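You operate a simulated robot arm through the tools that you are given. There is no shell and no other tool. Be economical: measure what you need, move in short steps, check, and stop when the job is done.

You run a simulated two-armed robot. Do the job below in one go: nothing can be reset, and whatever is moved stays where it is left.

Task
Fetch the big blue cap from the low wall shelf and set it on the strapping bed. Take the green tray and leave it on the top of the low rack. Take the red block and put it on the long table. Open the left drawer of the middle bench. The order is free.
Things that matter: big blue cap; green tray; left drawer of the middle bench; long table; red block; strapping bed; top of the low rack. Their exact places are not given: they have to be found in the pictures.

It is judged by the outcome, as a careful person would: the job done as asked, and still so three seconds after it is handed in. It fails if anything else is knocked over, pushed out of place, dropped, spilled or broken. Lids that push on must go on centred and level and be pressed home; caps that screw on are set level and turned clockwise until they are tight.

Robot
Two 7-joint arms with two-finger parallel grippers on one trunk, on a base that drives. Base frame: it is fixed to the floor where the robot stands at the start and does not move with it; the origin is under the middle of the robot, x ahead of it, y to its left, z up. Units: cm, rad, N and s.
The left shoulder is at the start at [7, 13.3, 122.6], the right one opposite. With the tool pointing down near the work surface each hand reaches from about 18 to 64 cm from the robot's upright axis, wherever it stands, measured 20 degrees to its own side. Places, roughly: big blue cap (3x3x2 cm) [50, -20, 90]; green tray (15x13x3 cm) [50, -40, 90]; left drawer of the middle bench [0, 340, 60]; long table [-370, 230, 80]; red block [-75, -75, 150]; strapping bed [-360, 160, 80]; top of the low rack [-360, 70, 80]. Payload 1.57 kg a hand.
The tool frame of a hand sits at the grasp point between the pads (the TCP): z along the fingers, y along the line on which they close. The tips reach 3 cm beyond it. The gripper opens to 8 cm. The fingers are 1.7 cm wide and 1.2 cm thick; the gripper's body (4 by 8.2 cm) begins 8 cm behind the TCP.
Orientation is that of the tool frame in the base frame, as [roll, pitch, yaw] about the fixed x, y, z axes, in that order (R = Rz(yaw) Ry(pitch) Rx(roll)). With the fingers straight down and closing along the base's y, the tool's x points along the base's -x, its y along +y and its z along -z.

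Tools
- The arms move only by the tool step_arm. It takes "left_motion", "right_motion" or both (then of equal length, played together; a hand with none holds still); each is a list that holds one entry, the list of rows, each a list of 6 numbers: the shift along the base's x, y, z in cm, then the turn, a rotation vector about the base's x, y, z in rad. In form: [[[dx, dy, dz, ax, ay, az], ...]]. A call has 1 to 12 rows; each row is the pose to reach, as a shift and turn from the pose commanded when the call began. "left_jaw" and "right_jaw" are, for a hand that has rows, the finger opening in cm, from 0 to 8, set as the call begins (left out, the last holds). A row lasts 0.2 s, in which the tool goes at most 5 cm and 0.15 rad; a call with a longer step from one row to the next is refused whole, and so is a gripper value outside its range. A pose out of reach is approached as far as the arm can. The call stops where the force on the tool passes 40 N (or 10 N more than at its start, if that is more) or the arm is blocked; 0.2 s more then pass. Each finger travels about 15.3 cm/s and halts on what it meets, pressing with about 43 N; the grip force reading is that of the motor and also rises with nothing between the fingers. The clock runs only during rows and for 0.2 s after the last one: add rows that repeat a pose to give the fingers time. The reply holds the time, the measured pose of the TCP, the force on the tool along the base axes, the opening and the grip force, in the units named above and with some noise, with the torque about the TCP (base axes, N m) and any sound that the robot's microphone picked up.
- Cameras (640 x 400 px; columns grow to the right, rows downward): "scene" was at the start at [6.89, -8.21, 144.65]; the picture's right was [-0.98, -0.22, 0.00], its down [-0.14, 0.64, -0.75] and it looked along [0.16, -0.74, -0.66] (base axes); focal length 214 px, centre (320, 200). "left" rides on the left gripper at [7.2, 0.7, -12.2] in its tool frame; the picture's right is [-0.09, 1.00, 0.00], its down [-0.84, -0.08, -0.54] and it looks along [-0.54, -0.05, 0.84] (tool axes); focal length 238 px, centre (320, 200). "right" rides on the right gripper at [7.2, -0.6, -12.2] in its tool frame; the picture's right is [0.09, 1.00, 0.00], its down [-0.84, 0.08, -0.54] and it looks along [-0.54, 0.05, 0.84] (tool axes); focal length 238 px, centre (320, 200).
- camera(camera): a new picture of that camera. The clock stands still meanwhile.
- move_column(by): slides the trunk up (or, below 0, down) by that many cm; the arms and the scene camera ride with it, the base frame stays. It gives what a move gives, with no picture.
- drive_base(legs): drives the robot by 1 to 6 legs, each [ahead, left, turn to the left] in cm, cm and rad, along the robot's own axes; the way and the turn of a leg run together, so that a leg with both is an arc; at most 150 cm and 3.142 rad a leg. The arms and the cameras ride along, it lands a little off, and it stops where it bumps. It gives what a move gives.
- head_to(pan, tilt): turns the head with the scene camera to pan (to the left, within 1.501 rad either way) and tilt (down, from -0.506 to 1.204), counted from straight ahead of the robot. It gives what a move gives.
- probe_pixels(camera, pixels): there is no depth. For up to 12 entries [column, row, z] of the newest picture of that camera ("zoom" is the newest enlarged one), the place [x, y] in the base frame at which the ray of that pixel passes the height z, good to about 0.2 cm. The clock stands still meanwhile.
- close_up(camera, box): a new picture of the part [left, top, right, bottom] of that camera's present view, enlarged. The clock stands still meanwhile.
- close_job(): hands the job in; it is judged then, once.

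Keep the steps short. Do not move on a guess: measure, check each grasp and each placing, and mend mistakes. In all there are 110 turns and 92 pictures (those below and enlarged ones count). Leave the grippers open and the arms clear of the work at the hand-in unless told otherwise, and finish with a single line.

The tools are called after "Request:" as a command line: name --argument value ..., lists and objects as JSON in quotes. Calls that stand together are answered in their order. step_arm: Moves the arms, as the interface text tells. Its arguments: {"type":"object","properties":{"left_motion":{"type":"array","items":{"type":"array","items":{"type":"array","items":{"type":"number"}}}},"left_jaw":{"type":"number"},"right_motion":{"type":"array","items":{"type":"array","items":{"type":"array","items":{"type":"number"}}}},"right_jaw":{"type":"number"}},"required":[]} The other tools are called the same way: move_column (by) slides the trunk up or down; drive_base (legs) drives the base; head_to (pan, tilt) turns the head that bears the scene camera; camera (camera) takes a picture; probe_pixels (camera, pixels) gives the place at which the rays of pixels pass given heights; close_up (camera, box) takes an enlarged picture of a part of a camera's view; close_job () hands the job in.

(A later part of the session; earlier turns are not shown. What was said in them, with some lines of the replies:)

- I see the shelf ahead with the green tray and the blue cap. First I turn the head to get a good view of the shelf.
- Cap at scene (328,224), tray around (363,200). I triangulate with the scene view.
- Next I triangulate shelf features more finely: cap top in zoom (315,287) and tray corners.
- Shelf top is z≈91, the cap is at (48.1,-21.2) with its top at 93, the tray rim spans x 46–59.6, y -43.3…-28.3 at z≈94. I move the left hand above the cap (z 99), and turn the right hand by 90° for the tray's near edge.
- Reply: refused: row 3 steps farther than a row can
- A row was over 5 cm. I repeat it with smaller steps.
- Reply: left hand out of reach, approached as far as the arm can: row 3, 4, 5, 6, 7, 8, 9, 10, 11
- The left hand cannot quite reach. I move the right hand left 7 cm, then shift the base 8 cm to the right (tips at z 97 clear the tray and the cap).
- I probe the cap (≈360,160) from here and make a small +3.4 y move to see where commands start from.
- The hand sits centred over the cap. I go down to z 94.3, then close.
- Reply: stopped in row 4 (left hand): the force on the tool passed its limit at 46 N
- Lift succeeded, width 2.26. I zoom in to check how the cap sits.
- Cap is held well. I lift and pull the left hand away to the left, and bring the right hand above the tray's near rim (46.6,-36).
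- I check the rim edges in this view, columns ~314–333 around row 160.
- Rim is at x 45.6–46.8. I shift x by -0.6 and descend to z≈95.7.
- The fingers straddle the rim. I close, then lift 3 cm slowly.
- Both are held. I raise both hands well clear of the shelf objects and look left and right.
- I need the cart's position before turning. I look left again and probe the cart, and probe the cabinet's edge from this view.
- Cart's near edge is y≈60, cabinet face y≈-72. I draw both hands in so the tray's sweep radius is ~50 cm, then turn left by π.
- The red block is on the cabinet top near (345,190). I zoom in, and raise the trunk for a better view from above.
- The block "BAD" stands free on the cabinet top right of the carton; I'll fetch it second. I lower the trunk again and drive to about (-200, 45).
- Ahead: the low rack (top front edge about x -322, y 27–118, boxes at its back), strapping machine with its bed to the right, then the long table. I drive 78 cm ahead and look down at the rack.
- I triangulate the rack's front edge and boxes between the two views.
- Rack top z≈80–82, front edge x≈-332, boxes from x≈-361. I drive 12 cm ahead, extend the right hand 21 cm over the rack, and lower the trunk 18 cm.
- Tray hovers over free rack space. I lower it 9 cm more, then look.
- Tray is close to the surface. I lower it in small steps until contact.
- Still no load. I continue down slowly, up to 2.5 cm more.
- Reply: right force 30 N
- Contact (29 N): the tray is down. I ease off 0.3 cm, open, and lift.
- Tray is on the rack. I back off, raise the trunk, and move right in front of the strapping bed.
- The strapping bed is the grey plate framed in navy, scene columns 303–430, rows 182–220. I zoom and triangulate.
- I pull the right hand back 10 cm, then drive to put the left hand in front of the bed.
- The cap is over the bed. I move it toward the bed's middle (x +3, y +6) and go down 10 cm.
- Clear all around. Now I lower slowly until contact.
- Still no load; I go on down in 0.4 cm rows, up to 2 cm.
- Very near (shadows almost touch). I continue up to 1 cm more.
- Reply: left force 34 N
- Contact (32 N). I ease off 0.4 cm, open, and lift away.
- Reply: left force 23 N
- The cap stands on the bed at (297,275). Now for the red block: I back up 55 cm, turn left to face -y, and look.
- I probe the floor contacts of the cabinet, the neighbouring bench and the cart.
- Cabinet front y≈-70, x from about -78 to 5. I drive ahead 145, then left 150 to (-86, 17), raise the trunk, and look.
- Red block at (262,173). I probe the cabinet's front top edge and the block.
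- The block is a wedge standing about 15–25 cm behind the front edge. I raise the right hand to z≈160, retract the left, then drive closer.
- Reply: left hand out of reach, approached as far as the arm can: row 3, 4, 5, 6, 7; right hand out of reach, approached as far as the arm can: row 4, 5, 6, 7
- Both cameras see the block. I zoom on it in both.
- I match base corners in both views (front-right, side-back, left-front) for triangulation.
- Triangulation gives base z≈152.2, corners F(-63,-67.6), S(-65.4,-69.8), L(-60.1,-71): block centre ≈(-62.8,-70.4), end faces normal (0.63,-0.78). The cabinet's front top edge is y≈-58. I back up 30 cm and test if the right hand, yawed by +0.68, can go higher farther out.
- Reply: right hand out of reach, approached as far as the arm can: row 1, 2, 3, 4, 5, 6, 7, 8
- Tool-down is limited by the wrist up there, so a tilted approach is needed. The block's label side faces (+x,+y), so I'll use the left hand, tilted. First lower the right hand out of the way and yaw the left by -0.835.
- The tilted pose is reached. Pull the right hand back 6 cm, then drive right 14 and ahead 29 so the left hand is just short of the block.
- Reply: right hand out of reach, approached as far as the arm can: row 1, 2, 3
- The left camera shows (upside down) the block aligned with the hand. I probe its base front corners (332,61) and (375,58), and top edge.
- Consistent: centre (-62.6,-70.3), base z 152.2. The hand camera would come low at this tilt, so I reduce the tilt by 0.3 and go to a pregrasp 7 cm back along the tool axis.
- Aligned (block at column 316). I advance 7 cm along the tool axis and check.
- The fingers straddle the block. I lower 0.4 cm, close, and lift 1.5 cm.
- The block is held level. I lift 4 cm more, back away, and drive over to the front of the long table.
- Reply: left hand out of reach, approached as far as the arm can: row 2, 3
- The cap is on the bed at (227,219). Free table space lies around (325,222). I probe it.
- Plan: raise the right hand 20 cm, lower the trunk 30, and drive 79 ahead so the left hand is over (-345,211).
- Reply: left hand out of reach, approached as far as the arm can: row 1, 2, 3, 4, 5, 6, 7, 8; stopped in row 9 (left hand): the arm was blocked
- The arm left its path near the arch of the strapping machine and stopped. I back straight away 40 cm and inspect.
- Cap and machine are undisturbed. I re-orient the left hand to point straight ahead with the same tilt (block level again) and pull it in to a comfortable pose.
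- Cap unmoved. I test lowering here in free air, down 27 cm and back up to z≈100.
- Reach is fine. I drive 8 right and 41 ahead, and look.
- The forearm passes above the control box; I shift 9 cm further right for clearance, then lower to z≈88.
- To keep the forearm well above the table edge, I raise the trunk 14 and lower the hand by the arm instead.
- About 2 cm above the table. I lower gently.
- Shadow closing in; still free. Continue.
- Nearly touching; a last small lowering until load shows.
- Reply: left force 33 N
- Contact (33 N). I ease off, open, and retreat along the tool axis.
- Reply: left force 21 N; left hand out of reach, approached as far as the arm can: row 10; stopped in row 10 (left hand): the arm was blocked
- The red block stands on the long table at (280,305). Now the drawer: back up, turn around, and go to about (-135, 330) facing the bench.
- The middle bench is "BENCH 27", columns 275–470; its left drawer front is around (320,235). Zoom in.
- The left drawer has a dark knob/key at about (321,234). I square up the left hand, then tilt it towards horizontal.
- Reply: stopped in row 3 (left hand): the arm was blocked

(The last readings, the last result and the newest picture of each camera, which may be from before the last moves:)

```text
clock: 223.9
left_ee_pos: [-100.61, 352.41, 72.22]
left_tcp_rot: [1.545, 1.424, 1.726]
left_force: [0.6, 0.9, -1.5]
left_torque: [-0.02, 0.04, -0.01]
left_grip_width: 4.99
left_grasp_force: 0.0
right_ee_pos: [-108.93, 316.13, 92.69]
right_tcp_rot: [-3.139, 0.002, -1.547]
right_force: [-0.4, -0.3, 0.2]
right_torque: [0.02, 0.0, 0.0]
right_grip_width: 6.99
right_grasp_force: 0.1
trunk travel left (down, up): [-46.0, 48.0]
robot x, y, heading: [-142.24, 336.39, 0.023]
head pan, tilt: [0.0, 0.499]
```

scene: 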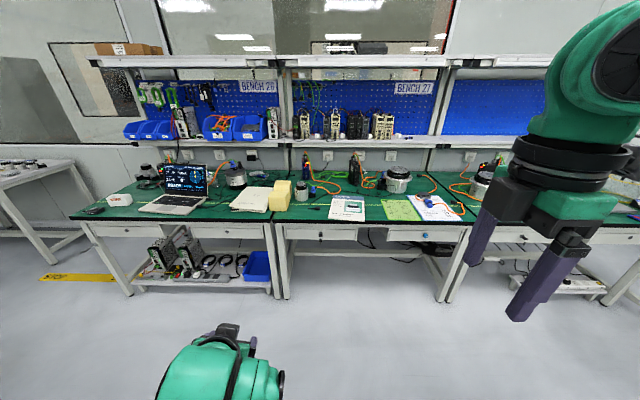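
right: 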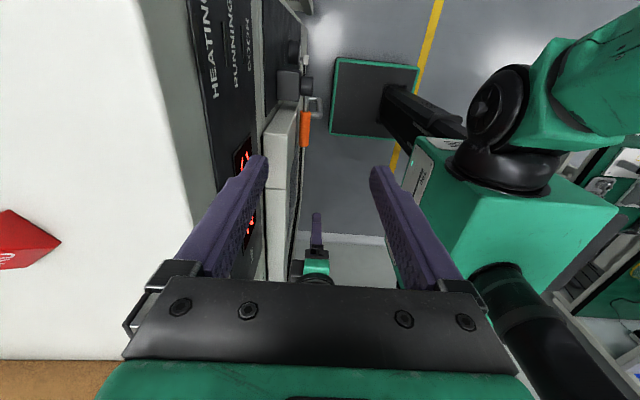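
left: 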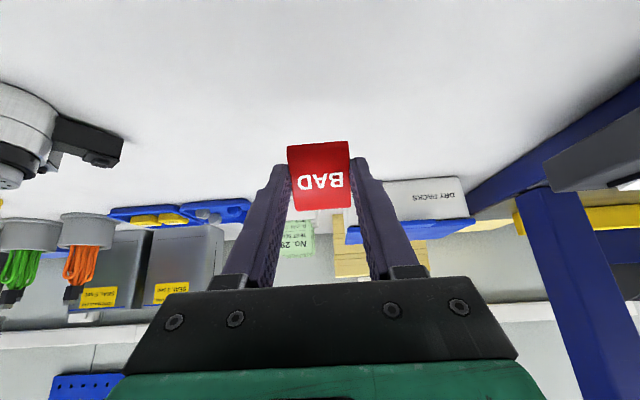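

The hand now points nearly horizontally forward. I correct the remaining yaw and roll, drive so the hand is ~20 cm before the knob, and look.

Request:
step_arm --left_motion '[[[0, 0, 0, -0.07, 0, -0.085], [0, 0, 0, -0.145, 0, -0.17], [0, 0, 0, -0.145, 0, -0.17]]]'

Request:
drive_base --legs '[[0, -14, -0.023], [48, 0, 0]]'

Request:
camera --camera "left"

Request:
head_to --pan 0.1 --tilt 0.55

Request:
camera --camera "scene"

```text
clock: 224.7
left_ee_pos: [-100.56, 352.55, 72.19]
left_tcp_rot: [2.938, 1.56, 2.943]
left_force: [-0.4, -0.4, 0.0]
left_torque: [-0.03, 0.02, 0.0]
left_grip_width: 4.99
left_grasp_force: 0.0
right_ee_pos: [-108.96, 316.16, 92.6]
right_tcp_rot: [-3.139, 0.001, -1.548]
right_force: [-0.3, -0.4, 0.2]
right_torque: [-0.04, 0.03, -0.04]
right_grip_width: 7.0
right_grasp_force: 0.1
trunk travel left (down, up): [-46.0, 48.0]
robot x, y, heading: [-141.93, 336.91, 0.021]
head pan, tilt: [0.0, 0.499]
```

```text
clock: 228.4
left_ee_pos: [-53.12, 336.41, 72.18]
left_tcp_rot: [2.871, 1.561, 2.856]
left_force: [0.0, 0.5, -0.4]
left_torque: [-0.03, -0.01, 0.01]
left_grip_width: 5.02
left_grasp_force: 0.1
right_ee_pos: [-62.24, 300.36, 92.73]
right_tcp_rot: [-3.14, 0.002, -1.572]
right_force: [0.2, 0.5, 0.0]
right_torque: [0.02, 0.0, -0.02]
right_grip_width: 7.03
right_grasp_force: 0.1
trunk travel left (down, up): [-46.0, 48.0]
robot x, y, heading: [-94.8, 321.4, 0.001]
head pan, tilt: [0.0, 0.499]
```

```text
12 pictures are left
```

left: 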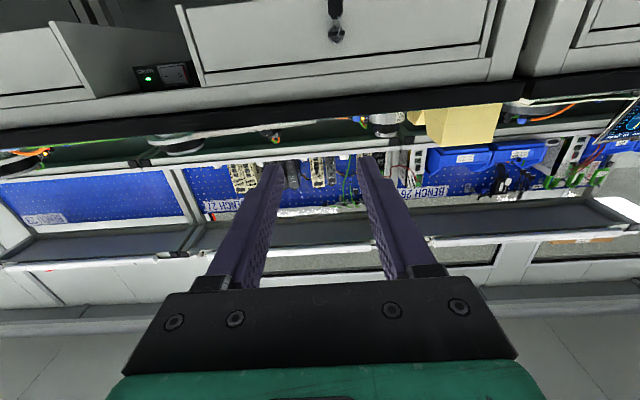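

```text
clock: 229.1
left_ee_pos: [-53.11, 336.42, 72.24]
left_tcp_rot: [2.851, 1.561, 2.836]
left_force: [0.5, -0.1, -0.5]
left_torque: [0.0, 0.01, -0.01]
left_grip_width: 4.98
left_grasp_force: 0.1
right_ee_pos: [-62.32, 300.36, 92.61]
right_tcp_rot: [-3.141, 0.003, -1.571]
right_force: [-0.3, 0.7, 0.4]
right_torque: [-0.03, 0.04, -0.01]
right_grip_width: 7.01
right_grasp_force: 0.0
trunk travel left (down, up): [-46.0, 48.0]
robot x, y, heading: [-94.72, 321.96, 0.0]
head pan, tilt: [0.099, 0.55]
```

```text
11 pictures are left
```

scene: 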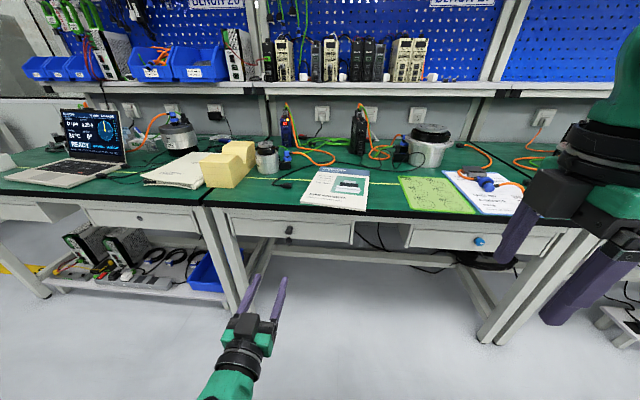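

Zoom in on the knob at scene (288,232), and in the hand view.

Request:
close_up --camera "scene" --box '[248, 205, 344, 265]'

Request:
probe_pixels --camera "scene" --pixels '[[288, 230, 66], [288, 230, 69], [288, 230, 72], [288, 230, 75]]'

Request:
probe_pixels --camera "left" --pixels '[[337, 33, 66], [337, 33, 69], [337, 33, 71]]'

```text
6.67 times, centred on (296, 235) of scene
```

zoom: 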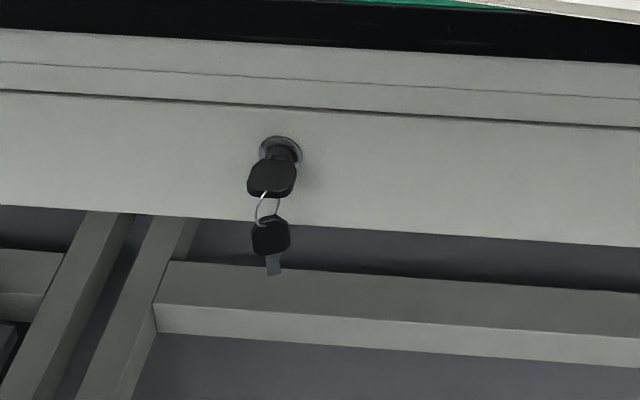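

```text
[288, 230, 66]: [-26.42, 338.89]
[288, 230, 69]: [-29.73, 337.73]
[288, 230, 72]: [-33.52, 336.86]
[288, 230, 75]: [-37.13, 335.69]
```

```text
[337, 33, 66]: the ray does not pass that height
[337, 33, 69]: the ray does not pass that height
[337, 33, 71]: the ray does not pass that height
```

It is a key in the drawer's lock, with a key ring. I find its height: probe at lower z values, and zoom in the hand view.

Request:
probe_pixels --camera "left" --pixels '[[337, 33, 60], [337, 33, 62], [337, 33, 63], [337, 33, 64], [340, 70, 66], [340, 70, 68], [340, 70, 70]]'

Request:
probe_pixels --camera "zoom" --pixels '[[282, 150, 62], [282, 150, 64], [282, 150, 66], [282, 150, 68], [270, 178, 62], [270, 178, 64], [270, 178, 66]]'

Request:
close_up --camera "left" --box '[272, 0, 400, 80]'

```text
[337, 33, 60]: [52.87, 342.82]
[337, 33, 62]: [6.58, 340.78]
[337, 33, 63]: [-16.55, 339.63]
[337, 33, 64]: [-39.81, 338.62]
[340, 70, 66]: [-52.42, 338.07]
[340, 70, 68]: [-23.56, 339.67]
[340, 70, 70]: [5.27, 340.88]
```

```text
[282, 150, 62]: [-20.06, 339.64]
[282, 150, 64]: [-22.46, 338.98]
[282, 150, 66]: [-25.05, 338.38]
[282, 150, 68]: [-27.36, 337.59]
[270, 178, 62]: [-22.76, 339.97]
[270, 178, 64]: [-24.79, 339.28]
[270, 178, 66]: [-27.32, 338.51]
```

```text
5.00 times, centred on (336, 40) of left
```

zoom: 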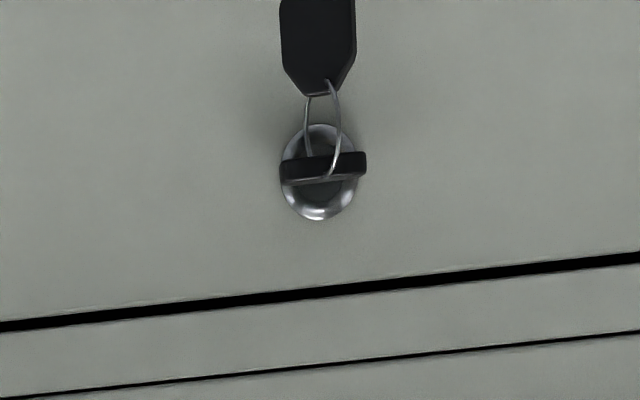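

Lock at about (-21.5, 339.3, 63.2); the key's bow is horizontal, at x≈-25…-22.5. I lower the trunk 9 cm, drive 13 ahead, and centre the hand in y.

Request:
move_column --by -9

Request:
drive_base --legs '[[13, 0, 0]]'

Request:
step_arm --left_motion '[[[0, 1.5, 0, 0, 0, 0], [0, 3, 0, 0, 0, 0], [0, 3, 0, 0, 0, 0]]]'

Request:
close_up --camera "left" --box '[160, 0, 480, 200]'

```text
clock: 230.4
left_ee_pos: [-53.09, 336.45, 63.27]
left_tcp_rot: [2.862, 1.559, 2.847]
left_force: [0.6, 0.7, -0.7]
left_torque: [0.03, -0.01, -0.01]
left_grip_width: 5.0
left_grasp_force: 0.1
right_ee_pos: [-62.37, 300.31, 83.56]
right_tcp_rot: [-3.14, -0.002, -1.571]
right_force: [-0.3, 0.3, 0.2]
right_torque: [0.07, 0.0, 0.0]
right_grip_width: 7.0
right_grasp_force: 0.2
trunk travel left (down, up): [-37.0, 57.0]
robot x, y, heading: [-94.91, 321.49, -0.0]
head pan, tilt: [0.099, 0.55]
```

```text
clock: 231.6
left_ee_pos: [-40.13, 336.57, 63.17]
left_tcp_rot: [2.885, 1.558, 2.872]
left_force: [-0.4, -1.0, 0.7]
left_torque: [-0.01, -0.01, 0.0]
left_grip_width: 4.97
left_grasp_force: 0.0
right_ee_pos: [-49.27, 300.52, 83.62]
right_tcp_rot: [-3.14, 0.002, -1.569]
right_force: [-0.8, -0.3, -0.6]
right_torque: [-0.01, 0.03, 0.0]
right_grip_width: 7.0
right_grasp_force: 0.1
trunk travel left (down, up): [-37.0, 57.0]
robot x, y, heading: [-82.34, 322.15, 0.003]
head pan, tilt: [0.099, 0.55]
```

```text
clock: 232.4
left_ee_pos: [-40.19, 339.7, 63.18]
left_tcp_rot: [2.821, 1.559, 2.809]
left_force: [0.0, -0.3, -0.1]
left_torque: [0.01, 0.02, 0.03]
left_grip_width: 4.99
left_grasp_force: 0.0
right_ee_pos: [-49.27, 300.47, 83.56]
right_tcp_rot: [-3.14, 0.004, -1.571]
right_force: [-0.5, -0.3, -0.5]
right_torque: [-0.01, 0.0, -0.02]
right_grip_width: 7.0
right_grasp_force: 0.1
trunk travel left (down, up): [-37.0, 57.0]
robot x, y, heading: [-82.31, 321.89, 0.002]
head pan, tilt: [0.099, 0.55]
```

```text
2.00 times, centred on (320, 100) of left
```

zoom: 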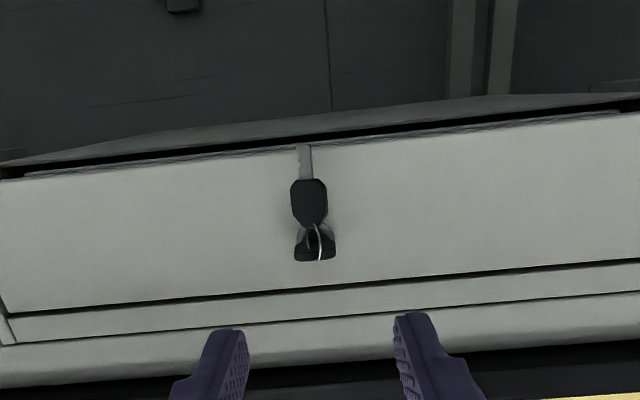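

I check the bow's height from this closer view: pixel (317,125).

Request:
probe_pixels --camera "left" --pixels '[[317, 125, 62], [317, 125, 62.5], [317, 125, 63], [317, 125, 63.5], [317, 125, 64]]'

```text
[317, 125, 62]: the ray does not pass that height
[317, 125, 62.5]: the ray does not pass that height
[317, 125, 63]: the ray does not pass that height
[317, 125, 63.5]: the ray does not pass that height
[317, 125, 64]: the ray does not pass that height
```

Request:
probe_pixels --camera "zoom" --pixels '[[314, 248, 61], [314, 248, 62], [314, 248, 63], [314, 248, 64], [314, 248, 65]]'

```text
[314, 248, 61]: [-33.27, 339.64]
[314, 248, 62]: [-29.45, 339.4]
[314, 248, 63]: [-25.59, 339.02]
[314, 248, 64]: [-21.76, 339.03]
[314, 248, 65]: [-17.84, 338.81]
```

Bow at z≈63.2, y≈339.0. I advance 14.8 cm with the fingers open either side of it.

Request:
step_arm --left_motion '[[[4, -0.3, 0, 0, 0, 0], [8, -0.6, 0, 0, 0, 0], [11, -0.6, 0, 0, 0, 0], [13, -0.6, 0, 0, 0, 0], [14.8, -0.6, 0, 0, 0, 0], [14.8, -0.6, 0, 0, 0, 0]]]'

Request:
close_up --camera "left" --box '[200, 60, 440, 210]'

```text
clock: 233.8
left_ee_pos: [-25.41, 339.03, 63.26]
left_tcp_rot: [2.898, 1.561, 2.886]
left_force: [-11.6, -1.4, -3.9]
left_torque: [-0.11, 0.0, 0.41]
left_grip_width: 4.96
left_grasp_force: 0.2
right_ee_pos: [-49.37, 300.4, 83.62]
right_tcp_rot: [-3.14, 0.002, -1.567]
right_force: [-0.3, -0.1, 0.4]
right_torque: [-0.01, -0.01, -0.03]
right_grip_width: 7.01
right_grasp_force: 0.0
trunk travel left (down, up): [-37.0, 57.0]
robot x, y, heading: [-82.23, 321.96, -0.001]
head pan, tilt: [0.099, 0.55]
```

```text
2.67 times, centred on (320, 135) of left
```

zoom: 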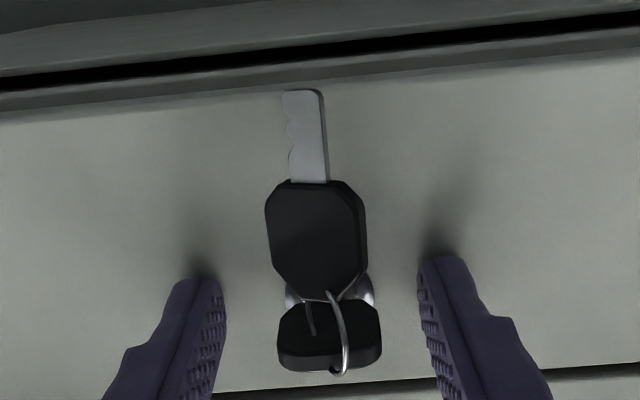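

The fingertips touch the drawer front lightly, the bow is between them. Back off 0.4, close, then pull gently 3 cm.

Request:
step_arm --left_motion '[[[-0.4, 0, 0, 0, 0, 0], [-0.4, 0, 0, 0, 0, 0], [-0.4, 0, 0, 0, 0, 0], [-0.4, 0, 0, 0, 0, 0]]]' --left_jaw 0

Request:
step_arm --left_motion '[[[-0.5, 0, 0, 0, 0, 0], [-1, 0, 0, 0, 0, 0], [-1.5, 0, 0, 0, 0, 0], [-2, 0, 0, 0, 0, 0], [-2, 0, 0, 0, 0, 0]]]'

```text
clock: 234.8
left_ee_pos: [-25.86, 339.22, 63.44]
left_tcp_rot: [2.876, 1.563, 2.864]
left_force: [5.9, 15.7, 13.8]
left_torque: [-0.02, 0.37, 1.2]
left_grip_width: 2.39
left_grasp_force: 36.1
right_ee_pos: [-49.48, 300.6, 83.79]
right_tcp_rot: [-3.139, 0.001, -1.57]
right_force: [-0.6, 0.2, 0.9]
right_torque: [0.02, 0.0, -0.01]
right_grip_width: 7.02
right_grasp_force: 0.0
trunk travel left (down, up): [-37.0, 57.0]
robot x, y, heading: [-82.01, 321.77, 0.002]
head pan, tilt: [0.099, 0.55]
```

```text
clock: 236.0
left_ee_pos: [-27.95, 339.21, 63.35]
left_tcp_rot: [2.906, 1.565, 2.892]
left_force: [1.0, 18.5, 18.1]
left_torque: [0.02, 0.03, 1.1]
left_grip_width: 2.42
left_grasp_force: 35.6
right_ee_pos: [-49.5, 300.59, 83.76]
right_tcp_rot: [-3.136, -0.001, -1.569]
right_force: [0.0, 0.5, 0.5]
right_torque: [0.01, -0.01, 0.0]
right_grip_width: 7.02
right_grasp_force: 0.1
trunk travel left (down, up): [-37.0, 57.0]
robot x, y, heading: [-82.25, 321.59, -0.002]
head pan, tilt: [0.099, 0.55]
```

The drawer follows (low pull force, key still gripped). I pull 12 cm more, easing the side load.

Request:
step_arm --left_motion '[[[-1, 0.15, 0.15, 0, 0, 0], [-2.5, 0.3, 0.3, 0, 0, 0], [-4, 0.3, 0.3, 0, 0, 0], [-5.5, 0.3, 0.3, 0, 0, 0], [-7, 0.3, 0.3, 0, 0, 0], [-8.5, 0.3, 0.3, 0, 0, 0], [-10, 0.3, 0.3, 0, 0, 0], [-11, 0.3, 0.3, 0, 0, 0], [-12, 0.3, 0.3, 0, 0, 0], [-12, 0.3, 0.3, 0, 0, 0]]]'

Request:
camera --camera "scene"

```text
clock: 238.2
left_ee_pos: [-39.59, 339.23, 63.48]
left_tcp_rot: [2.903, 1.556, 2.891]
left_force: [-1.4, -10.8, -10.4]
left_torque: [0.02, -0.67, 0.73]
left_grip_width: 2.39
left_grasp_force: 35.9
right_ee_pos: [-49.22, 300.33, 83.54]
right_tcp_rot: [-3.141, 0.002, -1.568]
right_force: [-0.3, 0.5, 0.5]
right_torque: [0.0, 0.02, -0.01]
right_grip_width: 6.97
right_grasp_force: 0.1
trunk travel left (down, up): [-37.0, 57.0]
robot x, y, heading: [-82.12, 321.88, -0.004]
head pan, tilt: [0.099, 0.55]
```

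```text
6 pictures are left
```

scene: 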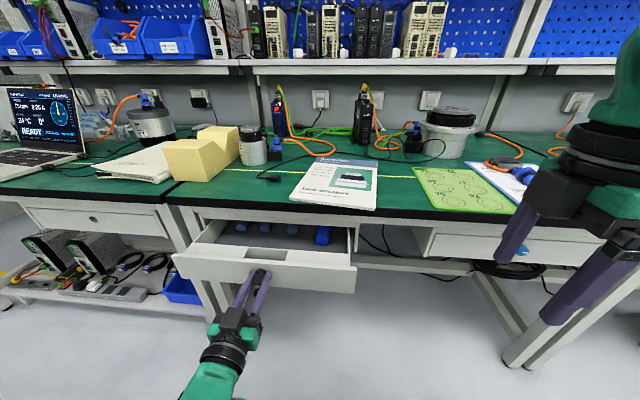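

The drawer is open about 14 cm. I pull some more by backing the base 10 cm.

Request:
drive_base --legs '[[-10, 0, 0]]'

```text
clock: 239.4
left_ee_pos: [-49.53, 339.27, 63.59]
left_tcp_rot: [2.825, 1.555, 2.815]
left_force: [0.5, -19.9, -15.6]
left_torque: [0.02, 0.23, 0.73]
left_grip_width: 2.43
left_grasp_force: 35.9
right_ee_pos: [-59.15, 300.23, 83.41]
right_tcp_rot: [3.141, 0.005, -1.566]
right_force: [-0.1, -0.5, 0.6]
right_torque: [0.02, 0.02, 0.01]
right_grip_width: 7.0
right_grasp_force: 0.1
trunk travel left (down, up): [-37.0, 57.0]
robot x, y, heading: [-91.98, 321.7, -0.0]
head pan, tilt: [0.099, 0.55]
```

About 24 cm open. I ease the side load and pull 4 cm more with the force-guarded arm.

Request:
step_arm --left_motion '[[[-0.5, -0.2, -0.2, 0, 0, 0], [-1.2, -0.4, -0.3, 0, 0, 0], [-2, -0.4, -0.3, 0, 0, 0], [-2.8, -0.4, -0.3, 0, 0, 0], [-3.5, -0.4, -0.3, 0, 0, 0], [-4, -0.4, -0.3, 0, 0, 0], [-4, -0.4, -0.3, 0, 0, 0]]]'

```text
clock: 240.6
left_ee_pos: [-52.69, 339.15, 63.29]
left_tcp_rot: [1.296, 1.564, 1.266]
left_force: [2.0, 12.8, -7.4]
left_torque: [-0.04, 1.13, 1.15]
left_grip_width: 2.48
left_grasp_force: 36.3
right_ee_pos: [-59.01, 301.31, 83.72]
right_tcp_rot: [3.14, -0.013, -1.569]
right_force: [0.6, 1.7, -0.3]
right_torque: [-0.05, -0.01, 0.03]
right_grip_width: 7.0
right_grasp_force: 0.0
trunk travel left (down, up): [-37.0, 57.0]
robot x, y, heading: [-92.05, 321.78, 0.006]
head pan, tilt: [0.099, 0.55]
stopped in row 6 (left hand): the force on the tool passed its limit at 45 N (the readings are from after the stop); the commanded pose is now the measured one
```

It reached its end or the arm's limit at ~27 cm. I release the key and back straight away.

Request:
step_arm --left_motion '[[[0, 0, 0, 0, 0, 0], [0, 0, 0, 0, 0, 0], [0, 0, 0, 0, 0, 0], [0, 0, 0, 0, 0, 0]]]' --left_jaw 6

Request:
drive_base --legs '[[-40, 0, 0]]'

Request:
camera --camera "scene"

```text
clock: 241.6
left_ee_pos: [-52.55, 339.0, 63.52]
left_tcp_rot: [0.445, 1.561, 0.41]
left_force: [-0.2, 0.0, -0.3]
left_torque: [0.02, 0.02, 0.01]
left_grip_width: 6.0
left_grasp_force: 0.1
right_ee_pos: [-58.95, 301.32, 83.81]
right_tcp_rot: [3.139, -0.013, -1.569]
right_force: [0.5, -0.1, 0.3]
right_torque: [-0.02, 0.02, -0.02]
right_grip_width: 6.97
right_grasp_force: 0.1
trunk travel left (down, up): [-37.0, 57.0]
robot x, y, heading: [-92.03, 321.81, -0.001]
head pan, tilt: [0.099, 0.55]
```

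```text
clock: 244.1
left_ee_pos: [-92.99, 338.99, 63.49]
left_tcp_rot: [0.461, 1.565, 0.428]
left_force: [0.2, -0.1, -0.1]
left_torque: [0.01, 0.0, 0.0]
left_grip_width: 6.0
left_grasp_force: 0.1
right_ee_pos: [-99.26, 301.18, 83.88]
right_tcp_rot: [-3.141, -0.011, -1.566]
right_force: [0.0, -0.6, -0.1]
right_torque: [0.02, -0.01, 0.01]
right_grip_width: 7.03
right_grasp_force: 0.1
trunk travel left (down, up): [-37.0, 57.0]
robot x, y, heading: [-132.37, 321.71, 0.009]
head pan, tilt: [0.099, 0.55]
```

```text
5 pictures are left
```

scene: 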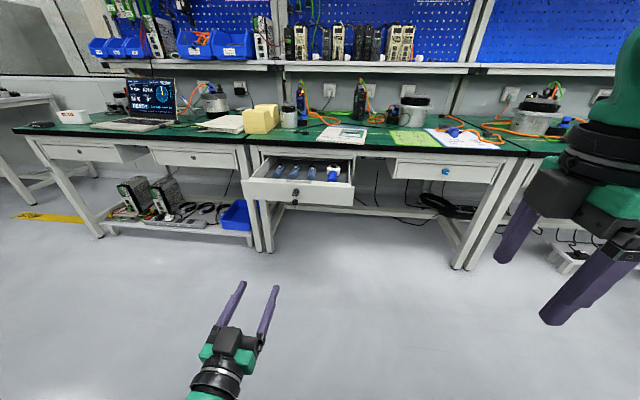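

The left drawer of the middle bench is open and its contents are undisturbed. I checked the tray, cap and block after placing each one. Both grippers are open and the arms are clear, so I hand in.

Request:
close_job

```text
The job is handed in.
```

The blue cap is on the strapping bed, the green tray is on top of the low rack, the red block is on the long table, and the left drawer of the middle bench is open about 27 cm.
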